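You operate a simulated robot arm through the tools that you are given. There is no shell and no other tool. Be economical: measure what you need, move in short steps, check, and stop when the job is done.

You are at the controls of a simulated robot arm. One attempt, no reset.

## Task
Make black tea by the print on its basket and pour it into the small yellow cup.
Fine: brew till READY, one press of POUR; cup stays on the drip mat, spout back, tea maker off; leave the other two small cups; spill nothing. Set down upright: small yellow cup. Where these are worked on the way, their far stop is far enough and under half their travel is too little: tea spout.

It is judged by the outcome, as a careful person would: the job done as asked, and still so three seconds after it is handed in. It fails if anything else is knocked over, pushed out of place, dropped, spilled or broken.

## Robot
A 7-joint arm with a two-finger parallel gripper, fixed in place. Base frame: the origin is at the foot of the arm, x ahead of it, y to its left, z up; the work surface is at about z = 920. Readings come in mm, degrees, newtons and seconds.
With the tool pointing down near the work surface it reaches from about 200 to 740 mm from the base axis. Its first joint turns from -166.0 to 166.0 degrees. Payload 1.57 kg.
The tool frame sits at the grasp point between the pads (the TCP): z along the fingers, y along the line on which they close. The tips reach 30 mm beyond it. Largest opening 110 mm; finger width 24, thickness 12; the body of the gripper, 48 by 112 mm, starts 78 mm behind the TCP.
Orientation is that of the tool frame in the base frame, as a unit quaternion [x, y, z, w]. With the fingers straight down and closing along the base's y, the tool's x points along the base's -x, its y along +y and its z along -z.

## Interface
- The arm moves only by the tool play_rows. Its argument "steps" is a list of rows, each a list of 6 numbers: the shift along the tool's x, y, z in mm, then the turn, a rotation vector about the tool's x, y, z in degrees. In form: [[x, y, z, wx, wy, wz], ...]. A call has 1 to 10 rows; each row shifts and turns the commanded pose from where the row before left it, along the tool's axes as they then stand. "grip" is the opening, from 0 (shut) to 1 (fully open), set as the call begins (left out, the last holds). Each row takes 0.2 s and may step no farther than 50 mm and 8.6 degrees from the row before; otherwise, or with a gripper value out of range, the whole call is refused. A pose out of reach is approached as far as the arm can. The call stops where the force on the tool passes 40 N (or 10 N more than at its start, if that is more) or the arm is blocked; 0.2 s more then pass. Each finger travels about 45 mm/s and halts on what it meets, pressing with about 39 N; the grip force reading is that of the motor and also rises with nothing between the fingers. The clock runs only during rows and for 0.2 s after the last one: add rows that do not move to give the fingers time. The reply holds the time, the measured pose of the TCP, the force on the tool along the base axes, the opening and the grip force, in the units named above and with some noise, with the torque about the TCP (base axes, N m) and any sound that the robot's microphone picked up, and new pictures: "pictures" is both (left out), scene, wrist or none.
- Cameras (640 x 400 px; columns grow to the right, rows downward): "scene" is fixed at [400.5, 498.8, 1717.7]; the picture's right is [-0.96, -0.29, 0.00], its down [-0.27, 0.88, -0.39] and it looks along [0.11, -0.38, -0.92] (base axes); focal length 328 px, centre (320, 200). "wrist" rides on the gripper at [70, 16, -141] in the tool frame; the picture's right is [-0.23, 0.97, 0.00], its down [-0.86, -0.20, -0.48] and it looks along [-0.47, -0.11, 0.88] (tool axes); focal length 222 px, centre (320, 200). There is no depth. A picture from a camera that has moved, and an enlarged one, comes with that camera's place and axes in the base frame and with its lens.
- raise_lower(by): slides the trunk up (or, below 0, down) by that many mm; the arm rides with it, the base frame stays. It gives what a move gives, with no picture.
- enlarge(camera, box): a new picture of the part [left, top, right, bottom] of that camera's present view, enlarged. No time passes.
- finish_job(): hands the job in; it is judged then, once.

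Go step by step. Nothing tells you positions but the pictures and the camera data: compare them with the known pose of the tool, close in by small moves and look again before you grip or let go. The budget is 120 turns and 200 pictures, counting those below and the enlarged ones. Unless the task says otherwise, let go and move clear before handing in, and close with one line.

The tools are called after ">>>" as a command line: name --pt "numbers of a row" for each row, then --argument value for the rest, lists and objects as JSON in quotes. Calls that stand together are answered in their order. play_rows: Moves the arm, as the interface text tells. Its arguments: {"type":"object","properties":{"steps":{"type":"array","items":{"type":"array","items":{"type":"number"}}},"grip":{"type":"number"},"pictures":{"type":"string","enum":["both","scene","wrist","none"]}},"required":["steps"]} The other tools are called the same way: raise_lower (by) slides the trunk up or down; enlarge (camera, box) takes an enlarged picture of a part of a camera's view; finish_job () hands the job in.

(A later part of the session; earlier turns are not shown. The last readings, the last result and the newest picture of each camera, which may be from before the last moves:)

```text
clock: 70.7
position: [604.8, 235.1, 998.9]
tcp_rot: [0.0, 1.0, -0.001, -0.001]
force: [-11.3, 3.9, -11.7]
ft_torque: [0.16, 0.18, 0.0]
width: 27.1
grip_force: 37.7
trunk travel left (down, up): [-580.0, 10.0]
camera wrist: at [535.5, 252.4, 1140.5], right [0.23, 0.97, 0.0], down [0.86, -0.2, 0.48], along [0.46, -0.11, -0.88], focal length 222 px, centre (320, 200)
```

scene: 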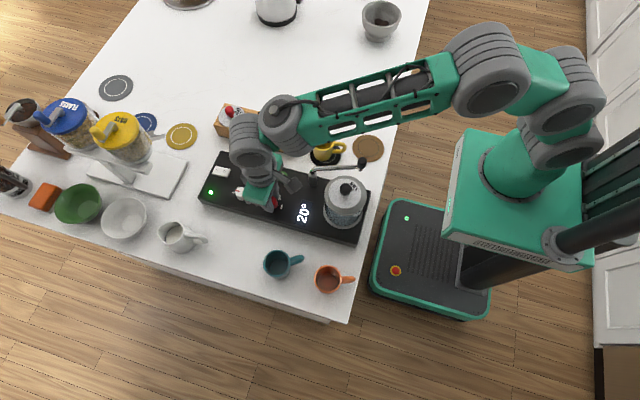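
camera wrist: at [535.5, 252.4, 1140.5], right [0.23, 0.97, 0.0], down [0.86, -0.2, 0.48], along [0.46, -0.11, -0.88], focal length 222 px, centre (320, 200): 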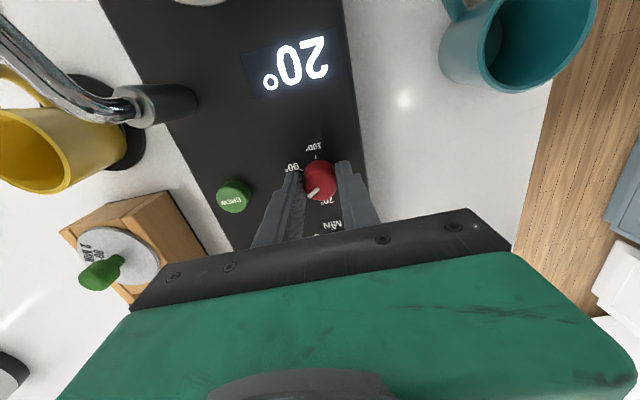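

The knob is turning with the gripper. I'll turn the remaining 60°.

>>> play_rows --pt "0 0 0 0 0 7.5" --pt "0 0 0 0 0 7.5" --pt "0 0 0 0 0 7.5" --pt "0 0 0 0 0 7.5" --pt "0 0 0 0 0 7.5" --pt "0 0 0 0 0 7.5" --pt "0 0 0 0 0 7.5" --pt "0 0 0 0 0 7.5" --pt "0 0 0 0 0 0" --pictures "wrist"

>>> enlarge --camera "wrist" --box '[240, 100, 400, 240]'

```text
clock: 72.7
position: [604.7, 236.5, 998.2]
tcp_rot: [0.499, 0.866, -0.001, 0.0]
force: [-14.9, 9.5, -19.0]
ft_torque: [0.35, 0.4, -0.04]
width: 26.9
grip_force: 37.7
trunk travel left (down, up): [-580.0, 10.0]
camera wrist: at [584.8, 305.3, 1140.4], right [0.96, 0.29, 0.0], down [0.25, -0.84, 0.48], along [0.14, -0.46, -0.88], focal length 222 px, centre (320, 200)
```

wrist: 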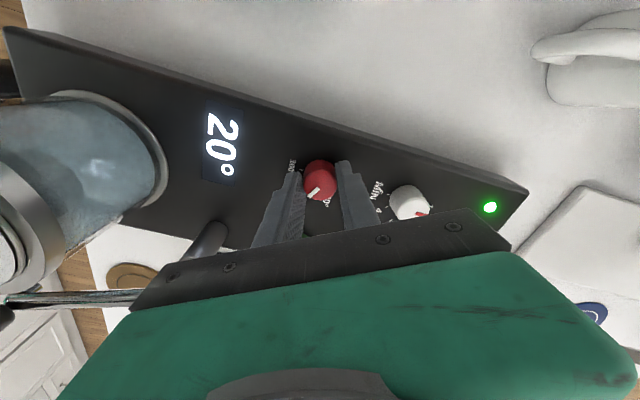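

```text
2.86 times, centred on (320, 170) of wrist
camera zoom: at [584.8, 305.3, 1140.4], right [0.96, 0.29, 0.0], down [0.25, -0.84, 0.48], along [0.14, -0.46, -0.88], focal length 635 px, centre (320, 286)
```

zoom: 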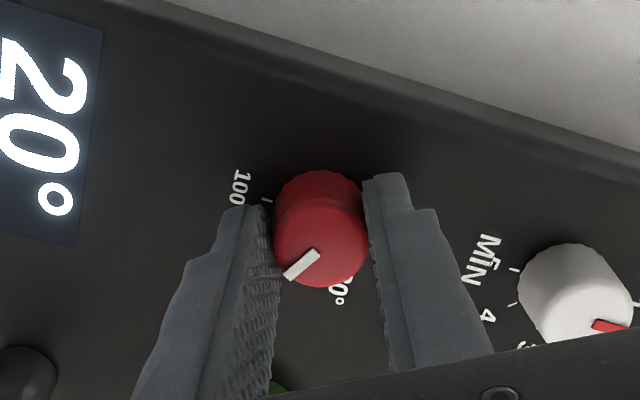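

>>> play_rows --pt "0 0 0 0 0 0" --pt "0 0 0 0 0 0" --pt "0 0 0 0 0 0" --pt "0 0 -30 0 0 0" --pt "0 0 -40 0 0 0" --pt "0 0 0 0 0 0" --grip 0.5 --pictures "both"

>>> enlarge --camera "wrist" --box '[240, 90, 440, 240]'

>>> enlarge --camera "scene" --box '[220, 160, 320, 230]'

```text
clock: 74.1
position: [606.7, 236.1, 1072.9]
tcp_rot: [0.5, 0.866, 0.0, 0.0]
force: [0.2, 0.3, 0.0]
ft_torque: [0.0, 0.03, 0.0]
width: 55.1
grip_force: 0.0
trunk travel left (down, up): [-580.0, 10.0]
camera wrist: at [585.9, 304.8, 1215.0], right [0.96, 0.29, 0.0], down [0.26, -0.84, 0.48], along [0.14, -0.46, -0.88], focal length 222 px, centre (320, 200)
```

scene: 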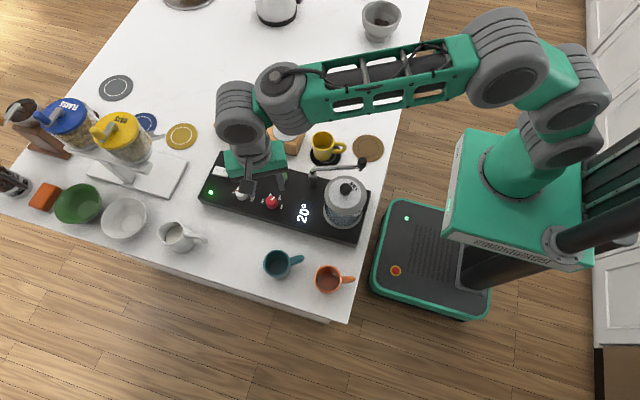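
wrist: 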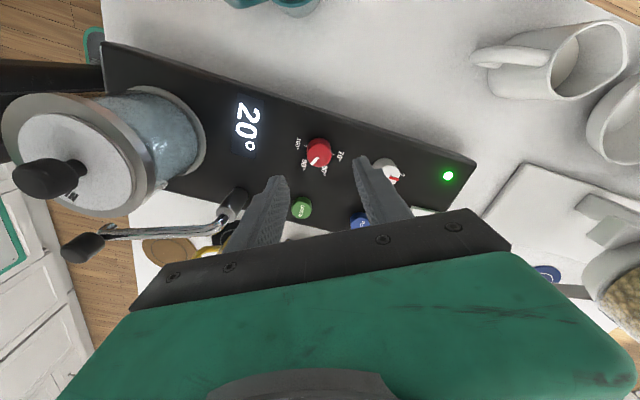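

```text
2.67 times, centred on (340, 165) of wrist
camera zoom: at [585.9, 304.8, 1215.0], right [0.96, 0.29, 0.0], down [0.26, -0.84, 0.48], along [0.14, -0.46, -0.88], focal length 592 px, centre (267, 293)
```

zoom: 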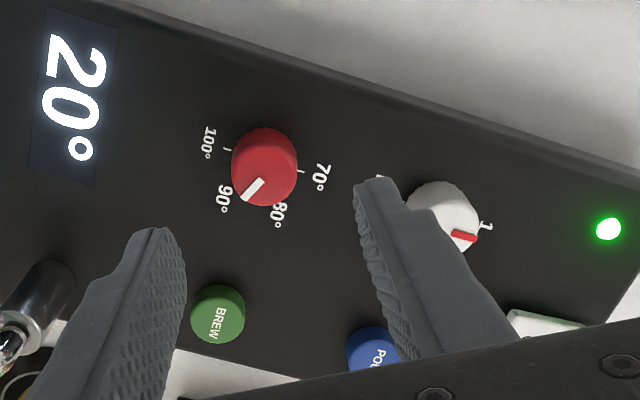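

```text
5.71 times, centred on (270, 195) of scene
camera zoom: at [400.5, 498.8, 1717.7], right [-0.96, -0.29, 0.0], down [-0.27, 0.88, -0.39], along [0.11, -0.38, -0.92], focal length 1872 px, centre (606, 229)
```

zoom: 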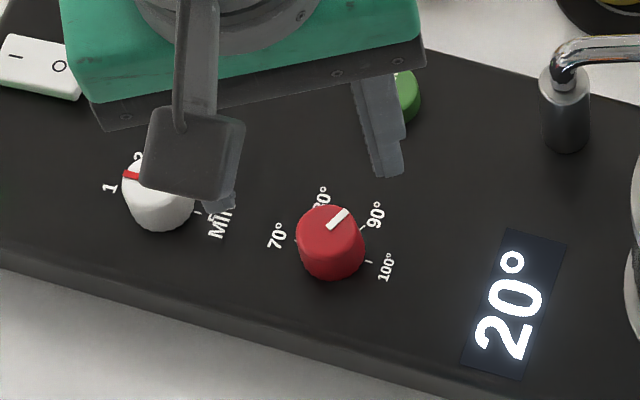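

Temperature is on 90°. Now the minute knob: I'll rotate the gripper back and move over (682,236).

>>> play_rows --pt "0 0 -10 0 0 -8.5" --pt "0 0 0 0 0 -8.5" --pt "0 0 0 0 0 -8.5" --pt "0 0 0 0 0 -8.5" --pt "0 0 0 0 0 -8.5" --pt "0 0 0 0 0 -8.5" --pt "0 0 0 0 0 -8.5" --pt "-25 0 0 0 0 -0.5" --pt "-25 0 0 0 0 0" --pt "-25 0 0 0 0 0" --pictures "none"

>>> play_rows --pt "0 0 10 0 0 -7.5" --pt "0 0 10 0 0 -7.5" --pt "0 0 0 0 0 -7.5" --pt "0 0 0 0 0 -7.5" --pt "0 0 0 0 0 0"

>>> enlarge --camera "wrist" --box '[220, 80, 420, 240]'

```text
clock: 76.3
position: [679.4, 234.3, 1080.1]
tcp_rot: [-0.001, 1.0, -0.001, 0.0]
force: [0.6, 0.6, -0.3]
ft_torque: [-0.01, 0.0, 0.0]
width: 55.1
grip_force: 0.1
trunk travel left (down, up): [-580.0, 10.0]
```

```text
clock: 77.5
position: [681.3, 234.4, 1060.2]
tcp_rot: [-0.26, 0.966, 0.0, 0.0]
force: [-0.7, 0.4, 0.0]
ft_torque: [0.01, 0.02, 0.0]
width: 54.8
grip_force: 0.1
trunk travel left (down, up): [-580.0, 10.0]
camera wrist: at [613.2, 214.8, 1202.1], right [-0.29, 0.96, 0.0], down [0.84, 0.26, 0.48], along [0.46, 0.14, -0.88], focal length 222 px, centre (320, 200)
```

scene: 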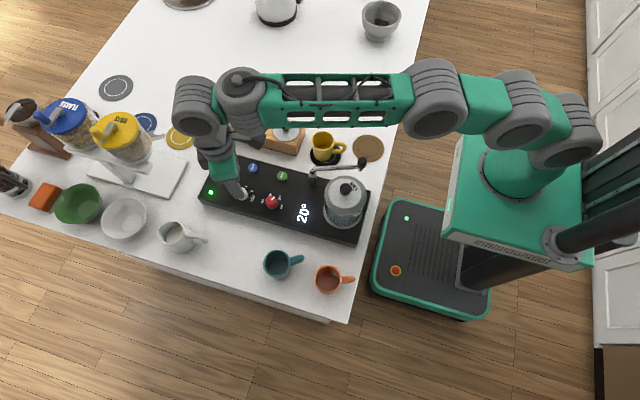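
wrist: 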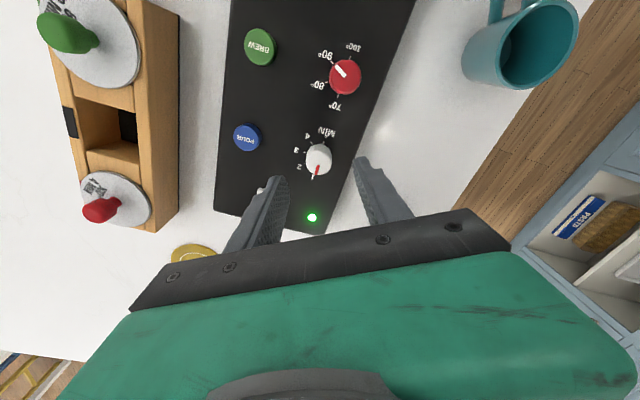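

```text
2.50 times, centred on (320, 160) of wrist
camera zoom: at [613.2, 214.8, 1202.1], right [-0.29, 0.96, 0.0], down [0.84, 0.26, 0.48], along [0.46, 0.14, -0.88], focal length 555 px, centre (320, 300)
```

zoom: 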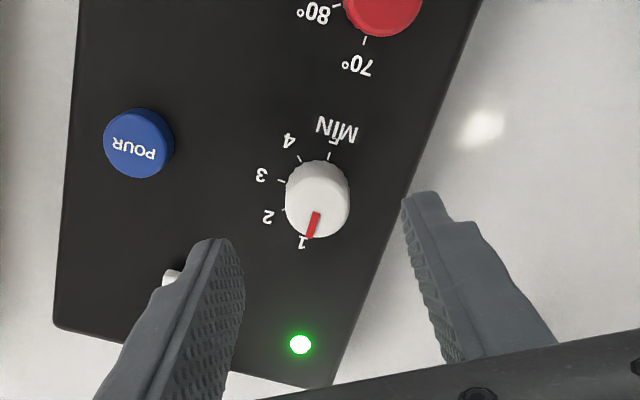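

>>> play_rows --pt "-3.6 -1 22 0 0 0" --pt "0 0 20 0 0 0" --pt "0 0 14 0 0 0" --pt "0 0 6 0 0 0" --pt "0 0 0 0 0 0" --pictures "wrist"

>>> enlarge --camera "wrist" --box '[220, 80, 420, 240]'

```text
clock: 78.7
position: [685.8, 235.7, 998.3]
tcp_rot: [-0.259, 0.966, -0.001, 0.0]
force: [-0.6, 0.3, 0.4]
ft_torque: [0.0, -0.03, -0.01]
width: 55.0
grip_force: 0.0
trunk travel left (down, up): [-580.0, 10.0]
camera wrist: at [617.1, 214.8, 1139.3], right [-0.29, 0.96, 0.0], down [0.84, 0.26, 0.48], along [0.46, 0.14, -0.88], focal length 222 px, centre (320, 200)
```

wrist: 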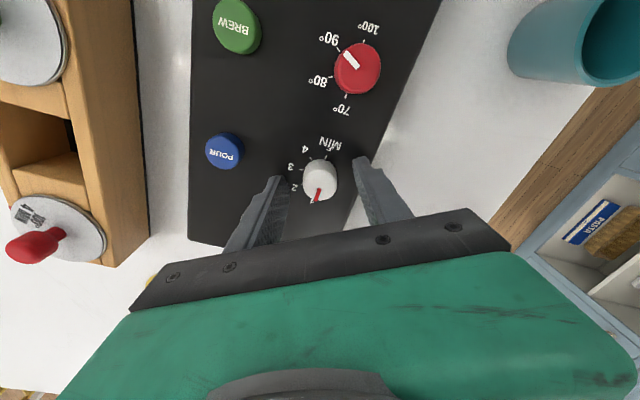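

```text
2.50 times, centred on (320, 160) of wrist
camera zoom: at [617.1, 214.8, 1139.3], right [-0.29, 0.96, 0.0], down [0.84, 0.26, 0.48], along [0.46, 0.14, -0.88], focal length 555 px, centre (320, 300)
```

zoom: 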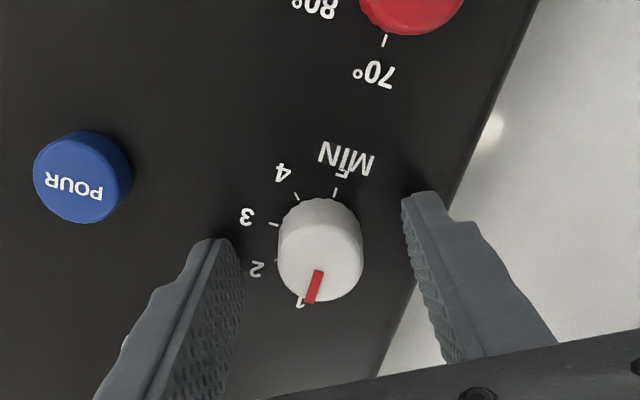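

The position is good. I'll grip the knob and turn it 90° clockwise.

>>> play_rows --pt "0 0 0 0 0 0" --pt "0 0 0 0 0 0" --pt "0 0 0 0 0 0" --pt "0 0 0 0 0 0" --pt "0 0 0 0 0 0" --grip 0.1 --pictures "none"

>>> play_rows --pt "0 0 0 0 0 7.5" --pt "0 0 0 0 0 7.5" --pt "0 0 0 0 0 7.5" --pt "0 0 0 0 0 7.5" --pt "0 0 0 0 0 7.5" --pt "0 0 0 0 0 7.5" --pt "0 0 0 0 0 7.5" --pt "0 0 0 0 0 7.5" --pt "0 0 0 0 0 7.5" --pt "0 0 0 0 0 7.5" --pictures "none"

>>> play_rows --pt "0 0 0 0 0 7.5" --pt "0 0 0 0 0 7.5" --pt "0 0 0 0 0 0" --pictures "wrist"

>>> enlarge --camera "wrist" --box '[220, 80, 420, 240]'

```text
clock: 79.9
position: [685.7, 234.6, 998.0]
tcp_rot: [-0.259, 0.966, 0.0, 0.0]
force: [-0.6, 0.1, -0.7]
ft_torque: [0.02, 0.0, 0.01]
width: 27.1
grip_force: 38.4
trunk travel left (down, up): [-580.0, 10.0]
```

```text
clock: 82.1
position: [684.4, 235.5, 997.7]
tcp_rot: [0.383, 0.924, 0.0, 0.0]
force: [1.6, 2.6, 0.6]
ft_torque: [0.15, 0.14, 0.03]
width: 27.1
grip_force: 37.4
trunk travel left (down, up): [-580.0, 10.0]
```

```text
clock: 82.9
position: [685.2, 235.8, 997.8]
tcp_rot: [0.5, 0.866, 0.0, 0.0]
force: [2.9, 4.4, 2.4]
ft_torque: [0.11, -0.17, 0.0]
width: 27.2
grip_force: 37.8
trunk travel left (down, up): [-580.0, 10.0]
camera wrist: at [664.7, 304.5, 1139.4], right [0.96, 0.29, 0.0], down [0.25, -0.84, 0.48], along [0.14, -0.46, -0.88], focal length 222 px, centre (320, 200)
```

wrist: 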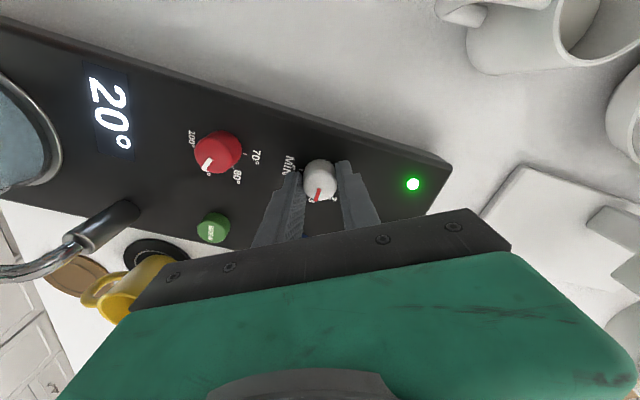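

```text
2.50 times, centred on (320, 160) of wrist
camera zoom: at [664.7, 304.5, 1139.4], right [0.96, 0.29, 0.0], down [0.25, -0.84, 0.48], along [0.14, -0.46, -0.88], focal length 555 px, centre (320, 300)
```

zoom: 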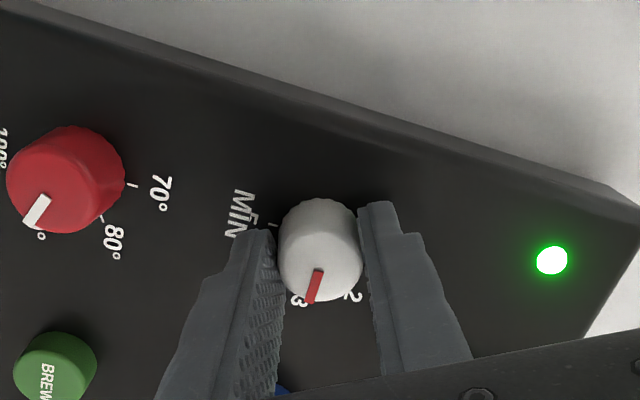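

The pointer is at 3. I'll release, lift and verify both dials.

>>> play_rows --pt "0 0 0 0 0 0" --pt "0 0 0 0 0 0" --pt "0 0 0 0 0 0" --pt "0 0 -30 0 0 0" --pt "0 0 -40 0 0 0" --pt "0 0 -10 0 0 -7.5" --pt "0 0 0 0 0 -7.5" --pt "0 0 0 0 0 -7.5" --pt "0 0 0 0 0 -7.5" --pt "0 0 0 0 0 -7.5" --grip 0.5 --pictures "none"

>>> play_rows --pt "30 0 0 0 0 -7.5" --pt "30 0 0 0 0 -7.5" --pt "25 0 0 0 0 -7.5" --pt "0 0 0 0 0 0" --grip 0.0 --pictures "wrist"

>>> enlarge --camera "wrist" --box '[240, 60, 400, 240]'

```text
clock: 85.1
position: [683.7, 233.6, 1077.0]
tcp_rot: [0.194, 0.981, 0.0, 0.0]
force: [-0.2, -0.1, 0.6]
ft_torque: [-0.03, 0.0, -0.01]
width: 54.9
grip_force: 0.0
trunk travel left (down, up): [-580.0, 10.0]
```

```text
clock: 86.1
position: [601.7, 258.4, 1077.1]
tcp_rot: [-0.002, 1.0, 0.0, 0.0]
force: [-0.3, -0.1, 0.7]
ft_torque: [0.01, -0.04, 0.05]
width: 0.0
grip_force: 18.3
trunk travel left (down, up): [-580.0, 10.0]
camera wrist: at [531.9, 275.0, 1219.5], right [0.23, 0.97, 0.0], down [0.86, -0.2, 0.48], along [0.47, -0.11, -0.88], focal length 222 px, centre (320, 200)
```

wrist: 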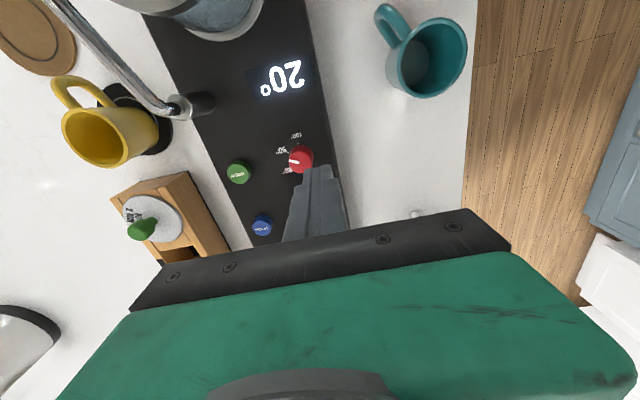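

```text
2.22 times, centred on (320, 150) of wrist
camera zoom: at [531.9, 275.0, 1219.5], right [0.23, 0.97, 0.0], down [0.86, -0.2, 0.48], along [0.47, -0.11, -0.88], focal length 494 px, centre (320, 311)
```

zoom: 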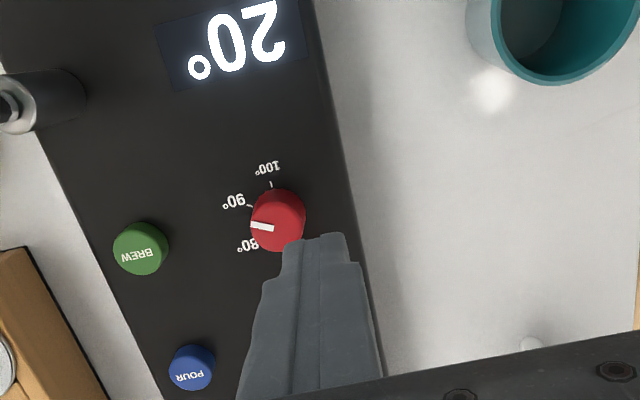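

>>> enlarge --camera "wrist" --box '[270, 120, 330, 180]'

>>> enlarge --camera "scene" --box '[220, 160, 320, 230]'

```text
6.67 times, centred on (300, 150) of wrist
camera zoom: at [531.9, 275.0, 1219.5], right [0.23, 0.97, 0.0], down [0.86, -0.2, 0.48], along [0.47, -0.11, -0.88], focal length 1481 px, centre (453, 533)
```

zoom: 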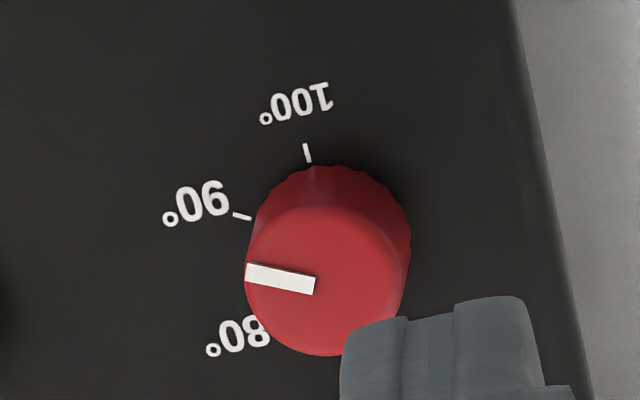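

```text
5.71 times, centred on (270, 195) of scene
camera zoom: at [400.5, 498.8, 1717.7], right [-0.96, -0.29, 0.0], down [-0.27, 0.88, -0.39], along [0.11, -0.38, -0.92], focal length 1872 px, centre (606, 229)
```

zoom: 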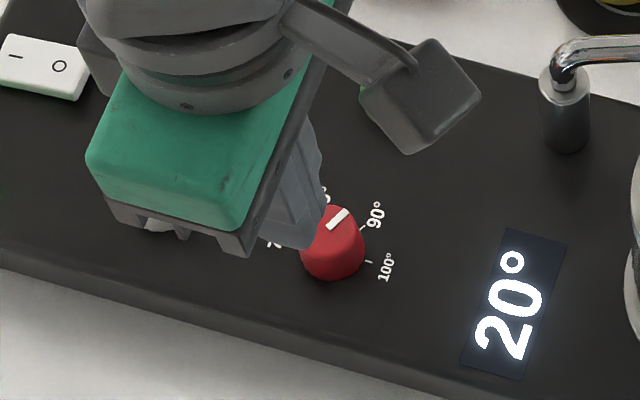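

The pointer is parallel to the 90° tick, so it's correctly set. I'll move above BREW at (604,161) and check the minute dial in the scene view.

>>> play_rows --pt "0 -32 0 0 0 0" --pt "-1 -32 0 0 0 0" --pt "-1 -33.4 0 0 0 0" --pt "0 0 20 0 0 0" --pt "0 0 0 0 0 0" --pictures "both"

>>> enlarge --camera "scene" --box '[200, 150, 320, 230]'

>>> enlarge --camera "wrist" --box '[260, 100, 400, 240]'

```text
clock: 87.3
position: [602.5, 160.4, 1060.0]
tcp_rot: [0.0, 1.0, 0.001, -0.001]
force: [0.2, -0.2, 0.4]
ft_torque: [-0.04, 0.01, 0.0]
width: 0.0
grip_force: 20.4
trunk travel left (down, up): [-580.0, 10.0]
camera wrist: at [534.0, 177.2, 1202.2], right [0.23, 0.97, 0.0], down [0.86, -0.2, 0.48], along [0.47, -0.11, -0.88], focal length 222 px, centre (320, 200)
```

scene: 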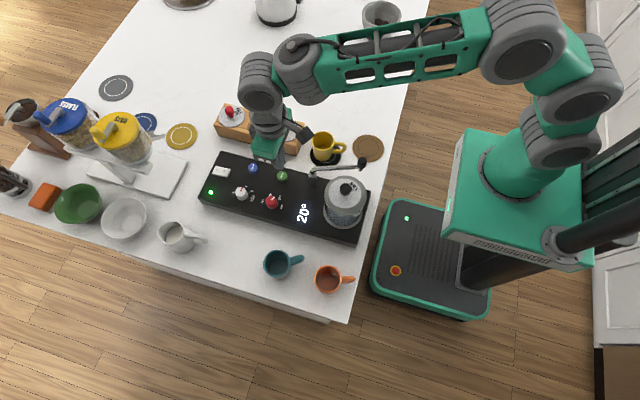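
wrist: 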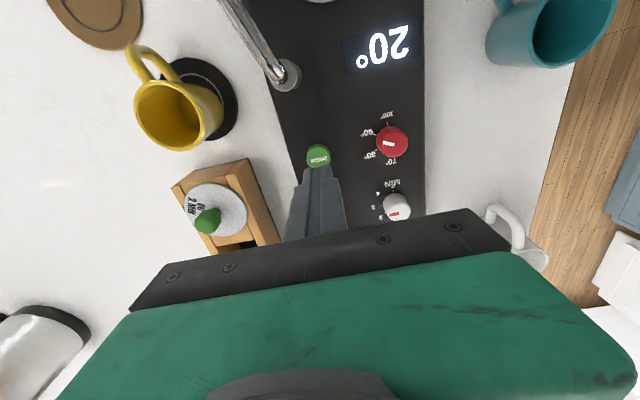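

```text
5.00 times, centred on (260, 190) of scene
camera zoom: at [400.5, 498.8, 1717.7], right [-0.96, -0.29, 0.0], down [-0.27, 0.88, -0.39], along [0.11, -0.38, -0.92], focal length 1638 px, centre (620, 250)
```

zoom: 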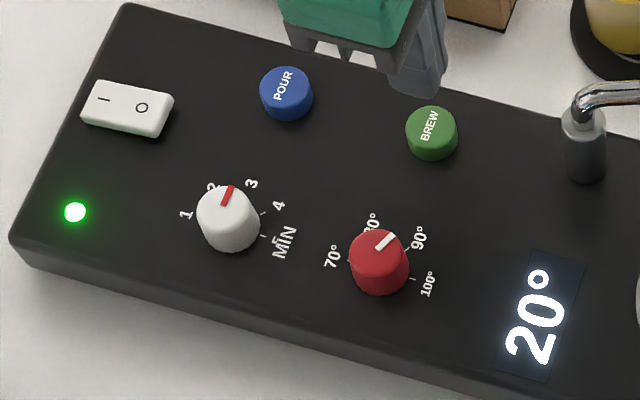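

```text
2.86 times, centred on (330, 170) of wrist
camera zoom: at [534.0, 177.2, 1202.2], right [0.23, 0.97, 0.0], down [0.86, -0.2, 0.48], along [0.47, -0.11, -0.88], focal length 635 px, centre (291, 286)
```

zoom: 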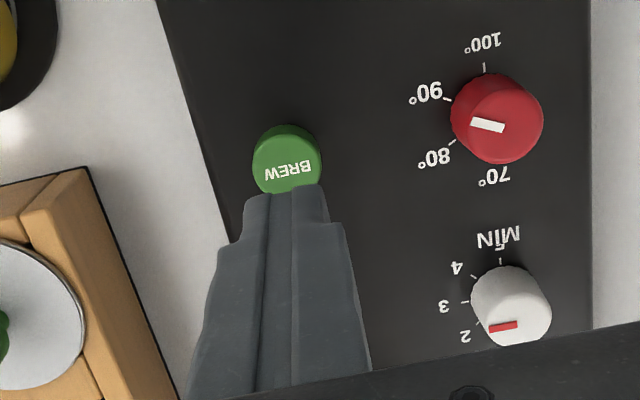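

Both dials read 90° and 3 min. Pressing BREW.

>>> play_rows --pt "0 0 25 0 0 0" --pt "0 0 15 0 0 0" --pt "0 0 5 0 0 0" --pt "0 0 3 0 0 0" --pt "0 0 2 0 0 0" --pictures "none"

```text
clock: 88.5
position: [603.4, 159.9, 1008.3]
tcp_rot: [0.0, 1.0, 0.0, 0.0]
force: [0.2, -0.1, 0.6]
ft_torque: [0.0, 0.03, 0.01]
width: 0.2
grip_force: 21.5
trunk travel left (down, up): [-580.0, 10.0]
```

>>> play_rows --pt "0 0 2 0 0 0" --pt "0 0 2 0 0 0" --pt "0 0 2 0 0 0" --pictures "none"

```text
clock: 89.3
position: [602.8, 160.7, 1003.3]
tcp_rot: [0.0, 1.0, 0.0, 0.0]
force: [0.0, 1.5, 1.0]
ft_torque: [0.0, 0.03, 0.01]
width: 0.0
grip_force: 21.2
trunk travel left (down, up): [-580.0, 10.0]
```

>>> play_rows --pt "0 0 2 0 0 0" --pt "0 0 2 0 0 0" --pictures "scene"

>>> enlarge --camera "scene" --box '[220, 140, 340, 240]'

```text
clock: 89.9
position: [604.1, 159.3, 997.3]
tcp_rot: [0.0, 1.0, 0.0, 0.0]
force: [-0.3, -1.5, 1.6]
ft_torque: [-0.02, 0.04, -0.02]
width: 0.1
grip_force: 20.9
trunk travel left (down, up): [-580.0, 10.0]
heard: click
```

scene: 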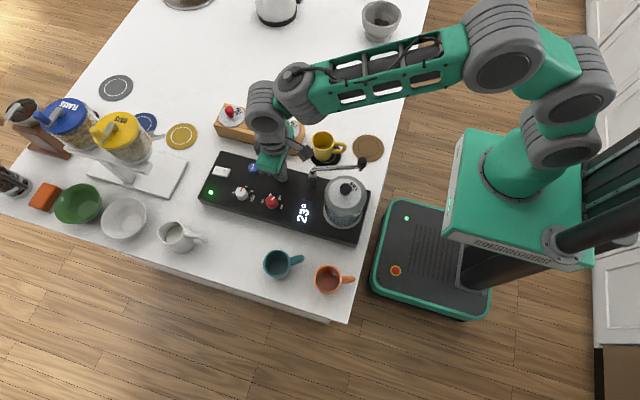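

```text
4.00 times, centred on (280, 190) of scene
camera zoom: at [400.5, 498.8, 1717.7], right [-0.96, -0.29, 0.0], down [-0.27, 0.88, -0.39], along [0.11, -0.38, -0.92], focal length 1310 px, centre (480, 240)
```

zoom: 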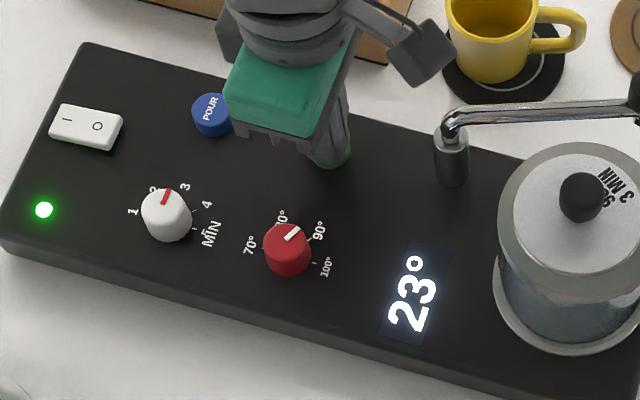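

Brewing has started (23° and rising). While it heats, I'll look at the spout knob near (416,110,1056).

>>> play_rows --pt "0 0 -40 0 0 0" --pt "0 0 -45 0 0 0" --pt "0 0 -45 0 0 0" --pt "40 -12 -20 0 0 0" --pt "45 -13 0 0 0 0" --pt "45 -13 0 0 0 0" --pt "45 -12 0 0 0 0" --pt "0 0 0 0 0 0" --grip 0.5

>>> enlarge --camera "wrist" --box '[200, 20, 440, 240]'

>>> enlarge --camera "scene" --box '[290, 130, 400, 240]'

```text
clock: 91.7
position: [425.0, 110.8, 1145.7]
tcp_rot: [0.0, 1.0, 0.0, 0.0]
force: [0.6, -0.2, 0.9]
ft_torque: [0.02, 0.0, -0.04]
width: 55.0
grip_force: 0.1
trunk travel left (down, up): [-580.0, 10.0]
camera wrist: at [357.1, 127.2, 1287.7], right [0.23, 0.97, 0.0], down [0.86, -0.2, 0.48], along [0.47, -0.11, -0.88], focal length 222 px, centre (320, 200)
```

scene: 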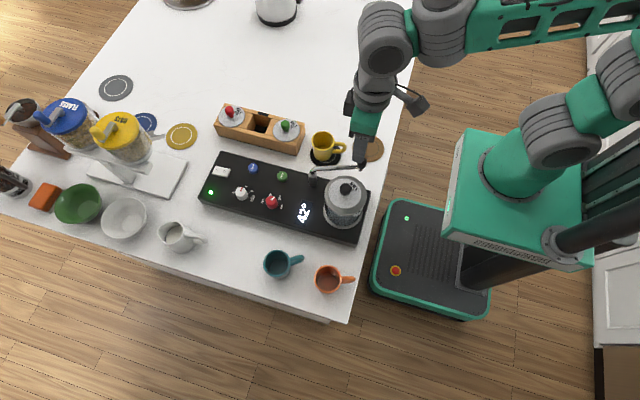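
wrist: 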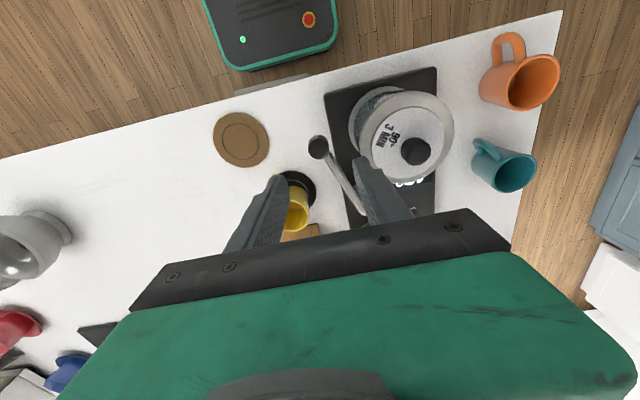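

```text
1.82 times, centred on (320, 130) of wrist
camera zoom: at [357.1, 127.2, 1287.7], right [0.23, 0.97, 0.0], down [0.86, -0.2, 0.48], along [0.47, -0.11, -0.88], focal length 404 px, centre (320, 327)
```

zoom: 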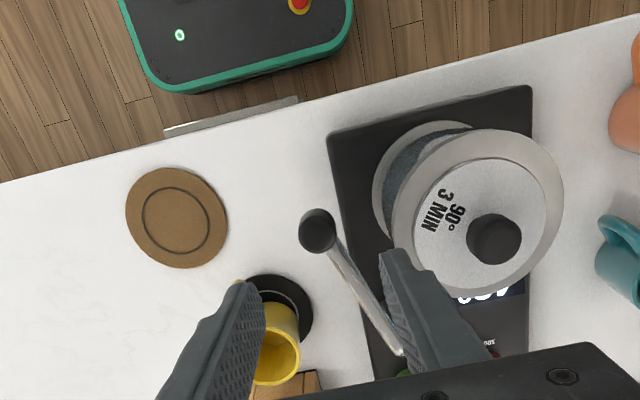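

```text
3.64 times, centred on (345, 185) of scene
camera zoom: at [400.5, 498.8, 1717.7], right [-0.96, -0.29, 0.0], down [-0.27, 0.88, -0.39], along [0.11, -0.38, -0.92], focal length 1191 px, centre (229, 254)
```

zoom: 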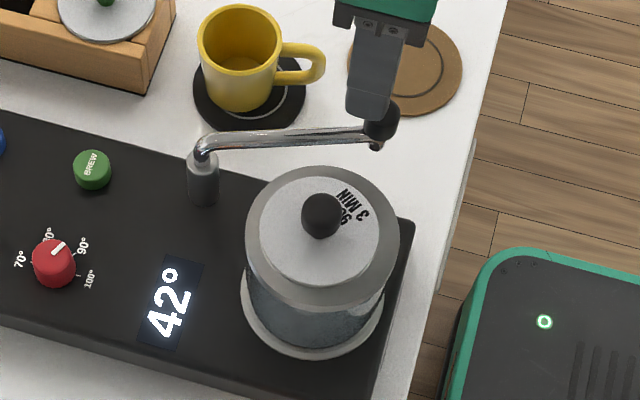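

The water is at 42° and rising. The spout knob is at (417,112,1059) and the pivot at about (518,151). I'll align the gripper across the spout arm and lower onto the knob.

>>> play_rows --pt "8 1.2 0 0 0 -7" --pt "0 0 15 0 0 -7" --pt "0 0 20 0 0 -7" --pt "0 0 0 0 0 0" --pictures "wrist"

>>> enlarge --camera "wrist" --box '[220, 80, 420, 240]'

```text
clock: 92.7
position: [418.9, 111.7, 1112.0]
tcp_rot: [-0.182, 0.983, 0.0, 0.001]
force: [-0.3, -0.6, -0.6]
ft_torque: [-0.01, 0.0, -0.01]
width: 55.1
grip_force: 0.1
trunk travel left (down, up): [-580.0, 10.0]
camera wrist: at [348.8, 102.2, 1253.6], right [-0.14, 0.99, 0.0], down [0.87, 0.12, 0.48], along [0.47, 0.07, -0.88], focal length 222 px, centre (320, 200)
```

wrist: 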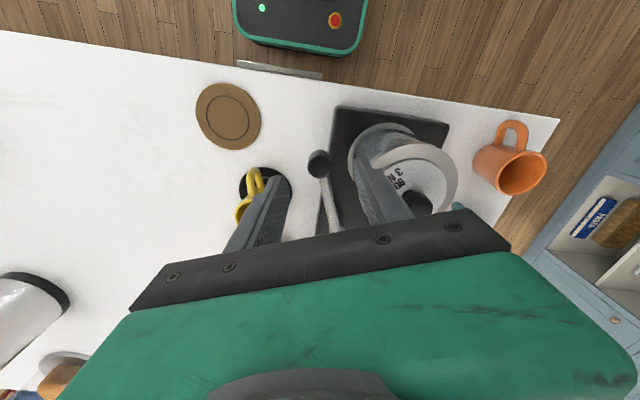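

```text
2.50 times, centred on (320, 160) of wrist
camera zoom: at [348.8, 102.2, 1253.6], right [-0.14, 0.99, 0.0], down [0.87, 0.12, 0.48], along [0.47, 0.07, -0.88], focal length 555 px, centre (320, 300)
```

zoom: 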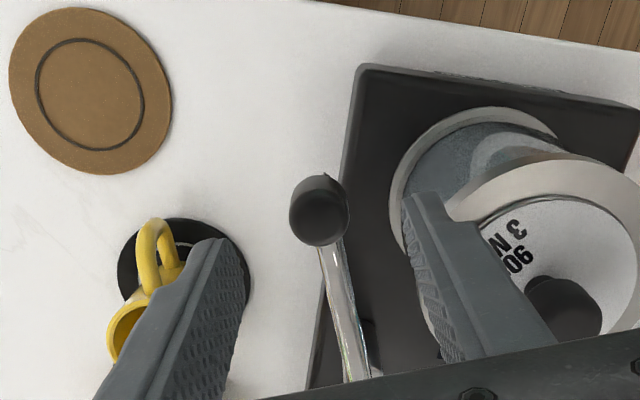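

>>> play_rows --pt "1.6 1.2 0 0 0 0" --pt "0 0 0 0 0 0" --pt "0 0 12 0 0 0" --pt "0 0 12 0 0 0" --pt "0 0 9 0 0 0" --pt "0 0 0 0 0 0" --grip 0.34 --pictures "wrist"

>>> enlarge --camera "wrist" --box '[220, 80, 420, 240]'

>>> enlarge --camera "scene" --box '[290, 130, 400, 240]'

```text
clock: 94.1
position: [419.8, 112.3, 1080.3]
tcp_rot: [-0.182, 0.983, 0.001, 0.0]
force: [-0.5, 0.1, -0.9]
ft_torque: [-0.03, 0.01, -0.02]
width: 37.7
grip_force: 0.2
trunk travel left (down, up): [-580.0, 10.0]
camera wrist: at [350.4, 103.7, 1222.0], right [-0.14, 0.99, 0.0], down [0.87, 0.12, 0.48], along [0.47, 0.07, -0.88], focal length 222 px, centre (320, 200)
```

wrist: 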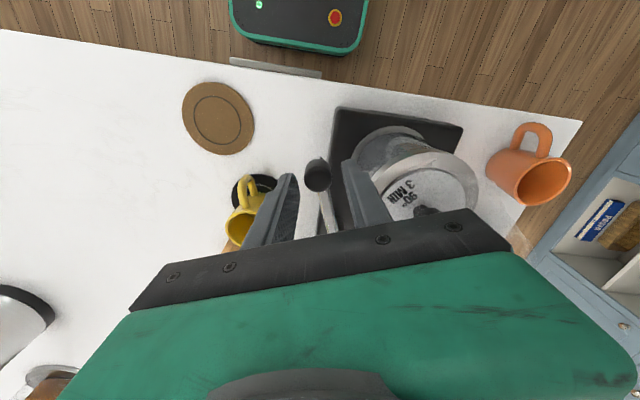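

```text
2.50 times, centred on (320, 160) of wrist
camera zoom: at [350.4, 103.7, 1222.0], right [-0.14, 0.99, 0.0], down [0.87, 0.12, 0.48], along [0.47, 0.07, -0.88], focal length 555 px, centre (320, 300)
```

zoom: 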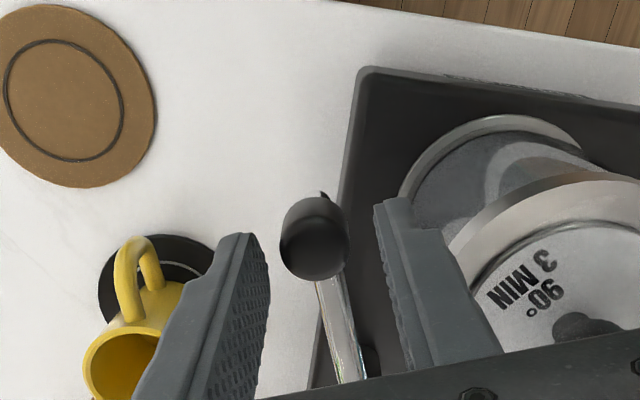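

```text
3.64 times, centred on (345, 185) of scene
camera zoom: at [400.5, 498.8, 1717.7], right [-0.96, -0.29, 0.0], down [-0.27, 0.88, -0.39], along [0.11, -0.38, -0.92], focal length 1191 px, centre (229, 254)
```

zoom: 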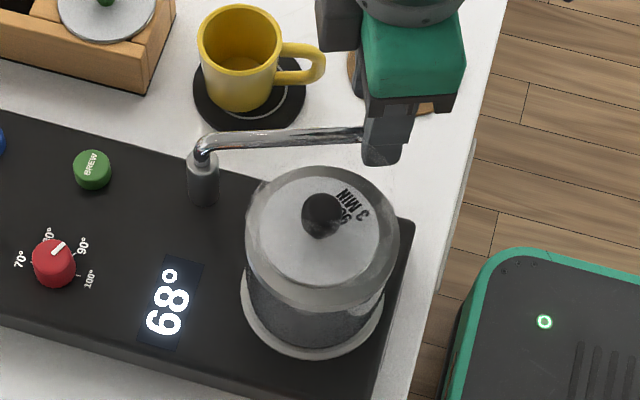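

The knob is between the fingers. Gripping it gently, then swinging along the arc.

>>> play_rows --pt "2 0 0 0 0 0" --pt "0 0 0 0 0 0" --pt "0 0 0 0 0 0" --pt "0 0 0 0 0 0" --grip 0.1 --pictures "none"

```text
clock: 95.1
position: [419.8, 112.4, 1080.8]
tcp_rot: [-0.182, 0.983, 0.0, 0.001]
force: [6.9, -5.0, 1.6]
ft_torque: [-0.35, -0.42, -0.01]
width: 21.1
grip_force: 34.5
trunk travel left (down, up): [-580.0, 10.0]
```

>>> play_rows --pt "-0.4 -9.19 0 0 0 -5" --pt "-0.4 -9.19 0 0 0 -5" --pt "-0.4 -9.19 0 0 0 -5" --pt "-0.4 -9.19 0 0 0 -5" --pt "0 0 0 0 0 0" --pictures "scene"

>>> enlarge --camera "scene" --box '[280, 120, 400, 240]'

```text
clock: 96.3
position: [436.2, 80.6, 1080.5]
tcp_rot: [-0.351, 0.936, 0.0, 0.0]
force: [-2.2, -1.1, 12.3]
ft_torque: [-0.06, 0.57, 0.16]
width: 20.9
grip_force: 35.1
trunk travel left (down, up): [-580.0, 10.0]
```

scene: 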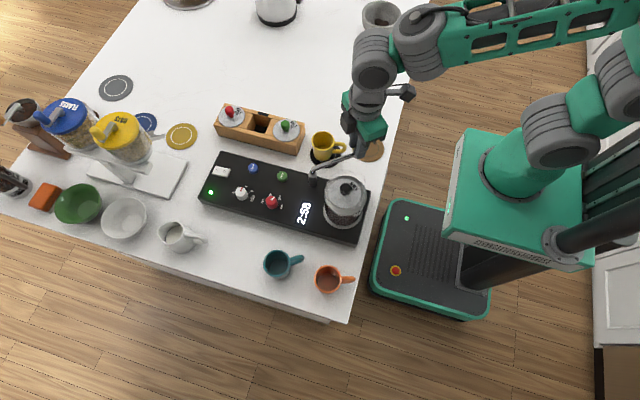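

```text
3.33 times, centred on (340, 180) of scene
camera zoom: at [400.5, 498.8, 1717.7], right [-0.96, -0.29, 0.0], down [-0.27, 0.88, -0.39], along [0.11, -0.38, -0.92], focal length 1092 px, centre (253, 267)
```

zoom: 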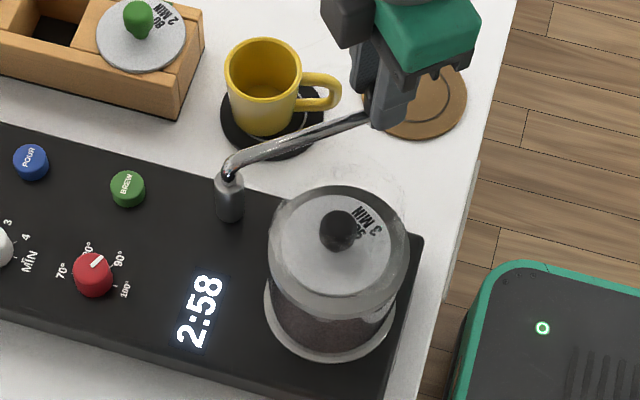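

The spout swings freely and the timer shows 2:58 counting down. Continuing the arc.

>>> play_rows --pt "-0.4 -9.19 0 0 0 -5" --pt "-0.4 -9.19 0 0 0 -5" --pt "-0.4 -9.19 0 0 0 -5" --pt "-0.4 -9.19 0 0 0 -5" --pt "-0.4 -9.19 0 0 0 -5" --pt "-0.4 -9.19 0 0 0 -5" --pt "0 0 0 0 0 0" --pictures "scene"

>>> enlarge --camera "scene" --box '[280, 120, 400, 240]'

```text
clock: 97.9
position: [481.7, 45.9, 1079.7]
tcp_rot: [-0.58, 0.814, 0.001, 0.0]
force: [-8.5, -18.4, 2.8]
ft_torque: [-0.87, -0.03, 0.01]
width: 20.9
grip_force: 34.5
trunk travel left (down, up): [-580.0, 10.0]
```

scene: 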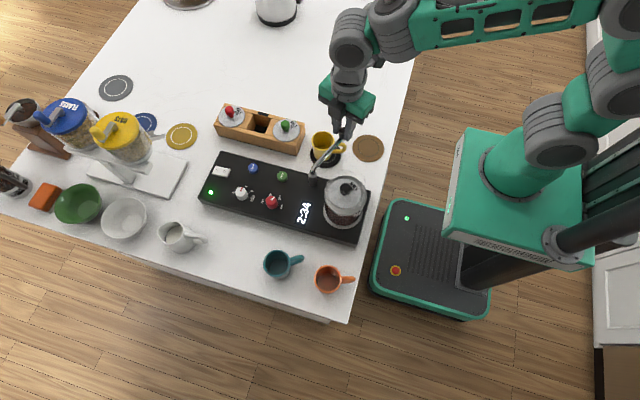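

```text
3.33 times, centred on (340, 180) of scene
camera zoom: at [400.5, 498.8, 1717.7], right [-0.96, -0.29, 0.0], down [-0.27, 0.88, -0.39], along [0.11, -0.38, -0.92], focal length 1092 px, centre (253, 267)
```

zoom: 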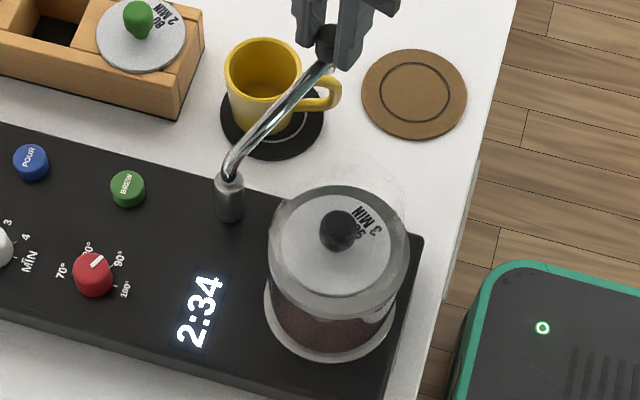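

>>> play_rows --pt "2 -9.19 0 0 0 -5" --pt "0 -9.19 0 0 0 -5" --pt "0 -9.19 0 0 0 -5" --pt "0 0 0 0 0 0" --pictures "both"

>>> enlarge --camera "scene" --box '[280, 120, 400, 240]'

```text
clock: 98.9
position: [508.8, 39.6, 1079.7]
tcp_rot: [-0.683, 0.73, 0.0, 0.001]
force: [-2.2, -11.3, -6.8]
ft_torque: [-0.08, -0.32, 0.12]
width: 21.0
grip_force: 34.1
trunk travel left (down, up): [-580.0, 10.0]
camera wrist: at [488.8, -29.0, 1221.7], right [-0.96, 0.29, 0.0], down [0.26, 0.84, 0.48], along [0.14, 0.46, -0.88], focal length 222 px, centre (320, 200)
```

scene: 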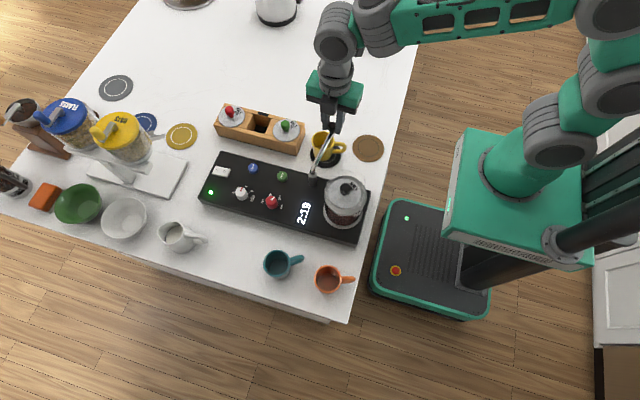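
wrist: 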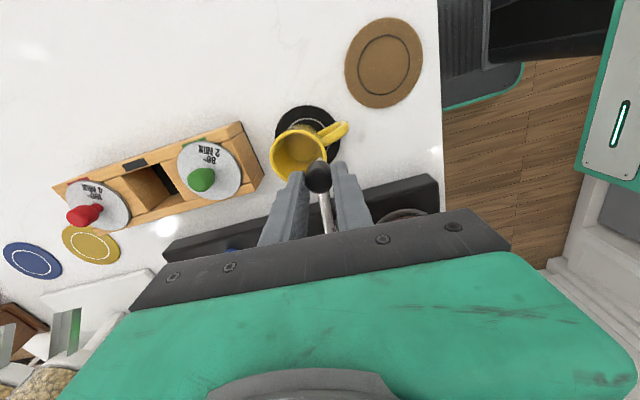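

```text
3.33 times, centred on (340, 180) of scene
camera zoom: at [400.5, 498.8, 1717.7], right [-0.96, -0.29, 0.0], down [-0.27, 0.88, -0.39], along [0.11, -0.38, -0.92], focal length 1092 px, centre (253, 267)
```

zoom: 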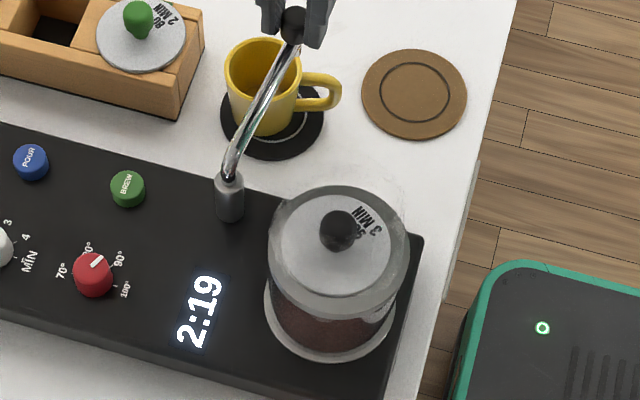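

>>> play_rows --pt "0.5 -7 0 0 0 -4" --pt "0 -7 0 0 0 -4" --pt "0 0 0 0 0 0" --pictures "both"

>>> enlarge --camera "wrist" --box '[240, 90, 400, 230]'

>>> enlarge --camera "scene" --box '[280, 120, 400, 240]'

```text
clock: 99.7
position: [522.7, 37.1, 1080.7]
tcp_rot: [0.732, -0.682, -0.001, -0.001]
force: [0.9, -13.0, -2.2]
ft_torque: [-0.37, 0.33, -0.03]
width: 21.3
grip_force: 33.6
trunk travel left (down, up): [-580.0, 10.0]
camera wrist: at [511.6, -32.1, 1221.7], right [-0.99, 0.16, 0.0], down [0.14, 0.87, 0.48], along [0.08, 0.47, -0.88], focal length 222 px, centre (320, 200)
```

scene: 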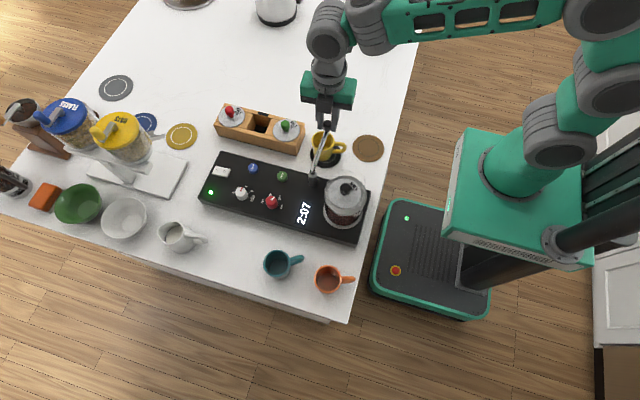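
wrist: 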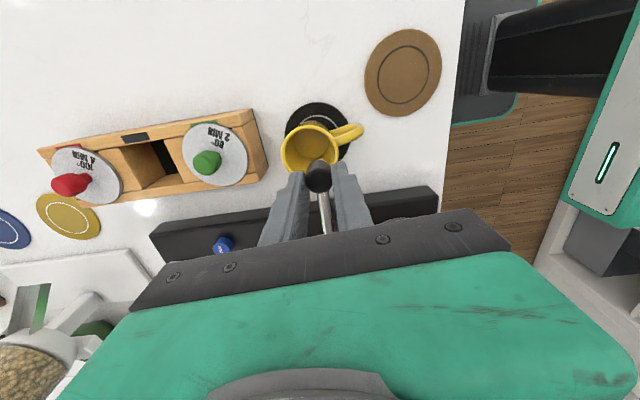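

```text
2.86 times, centred on (320, 160) of wrist
camera zoom: at [511.6, -32.1, 1221.7], right [-0.99, 0.16, 0.0], down [0.14, 0.87, 0.48], along [0.08, 0.47, -0.88], focal length 635 px, centre (320, 314)
```

zoom: 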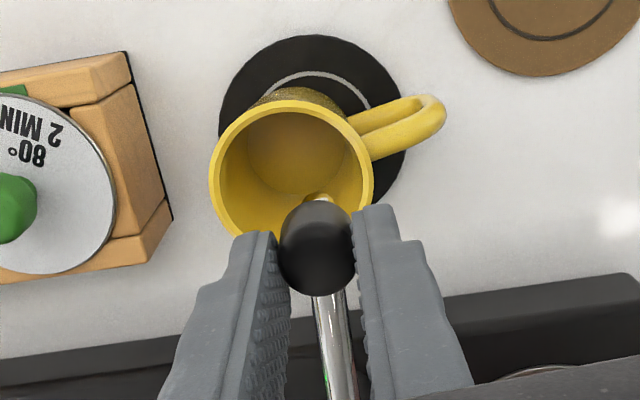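

```text
3.33 times, centred on (340, 180) of scene
camera zoom: at [400.5, 498.8, 1717.7], right [-0.96, -0.29, 0.0], down [-0.27, 0.88, -0.39], along [0.11, -0.38, -0.92], focal length 1092 px, centre (253, 267)
```

zoom: 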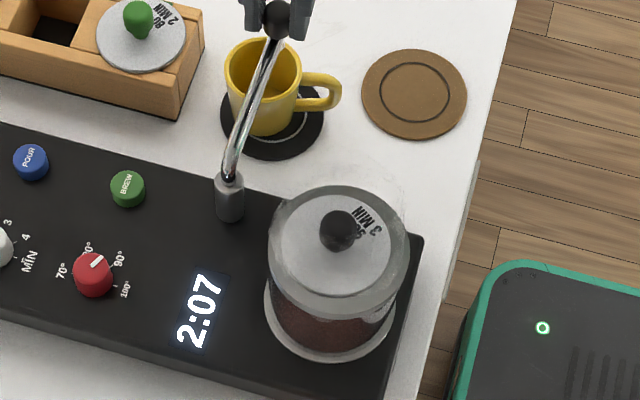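

The nozzle is over the cup but slightly off-centre. I'll swing a little further toward the stop.

>>> play_rows --pt "1 -4 0 0 0 -2" --pt "0 -4 0 0 0 -2" --pt "0 0 0 0 0 0" --pictures "wrist"

>>> enlarge --camera "wrist" --box '[240, 90, 400, 230]'

```text
clock: 100.5
position: [525.6, 37.5, 1080.4]
tcp_rot: [0.755, -0.656, -0.002, 0.0]
force: [-27.2, -8.4, 5.3]
ft_torque: [0.01, 0.51, 0.1]
width: 21.0
grip_force: 34.1
trunk travel left (down, up): [-580.0, 10.0]
camera wrist: at [520.2, -32.3, 1221.7], right [-1.0, 0.09, 0.0], down [0.08, 0.87, 0.48], along [0.04, 0.48, -0.88], focal length 222 px, centre (320, 200)
```

wrist: 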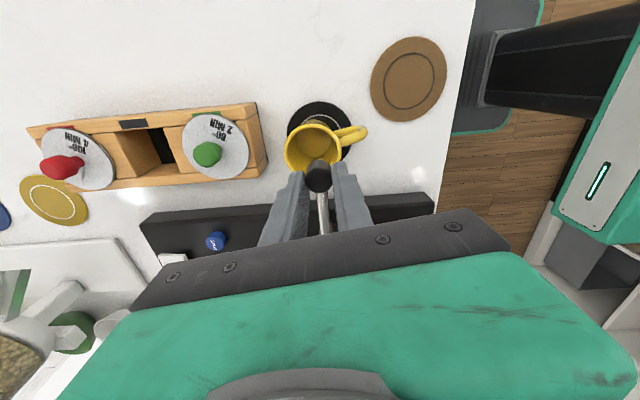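

```text
2.86 times, centred on (320, 160) of wrist
camera zoom: at [520.2, -32.3, 1221.7], right [-1.0, 0.09, 0.0], down [0.08, 0.87, 0.48], along [0.04, 0.48, -0.88], focal length 635 px, centre (320, 314)
```

zoom: 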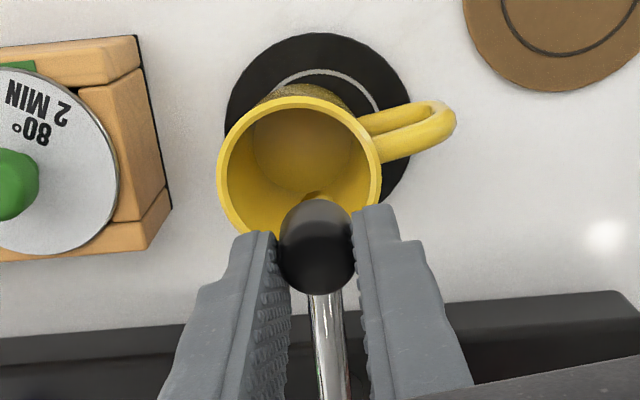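

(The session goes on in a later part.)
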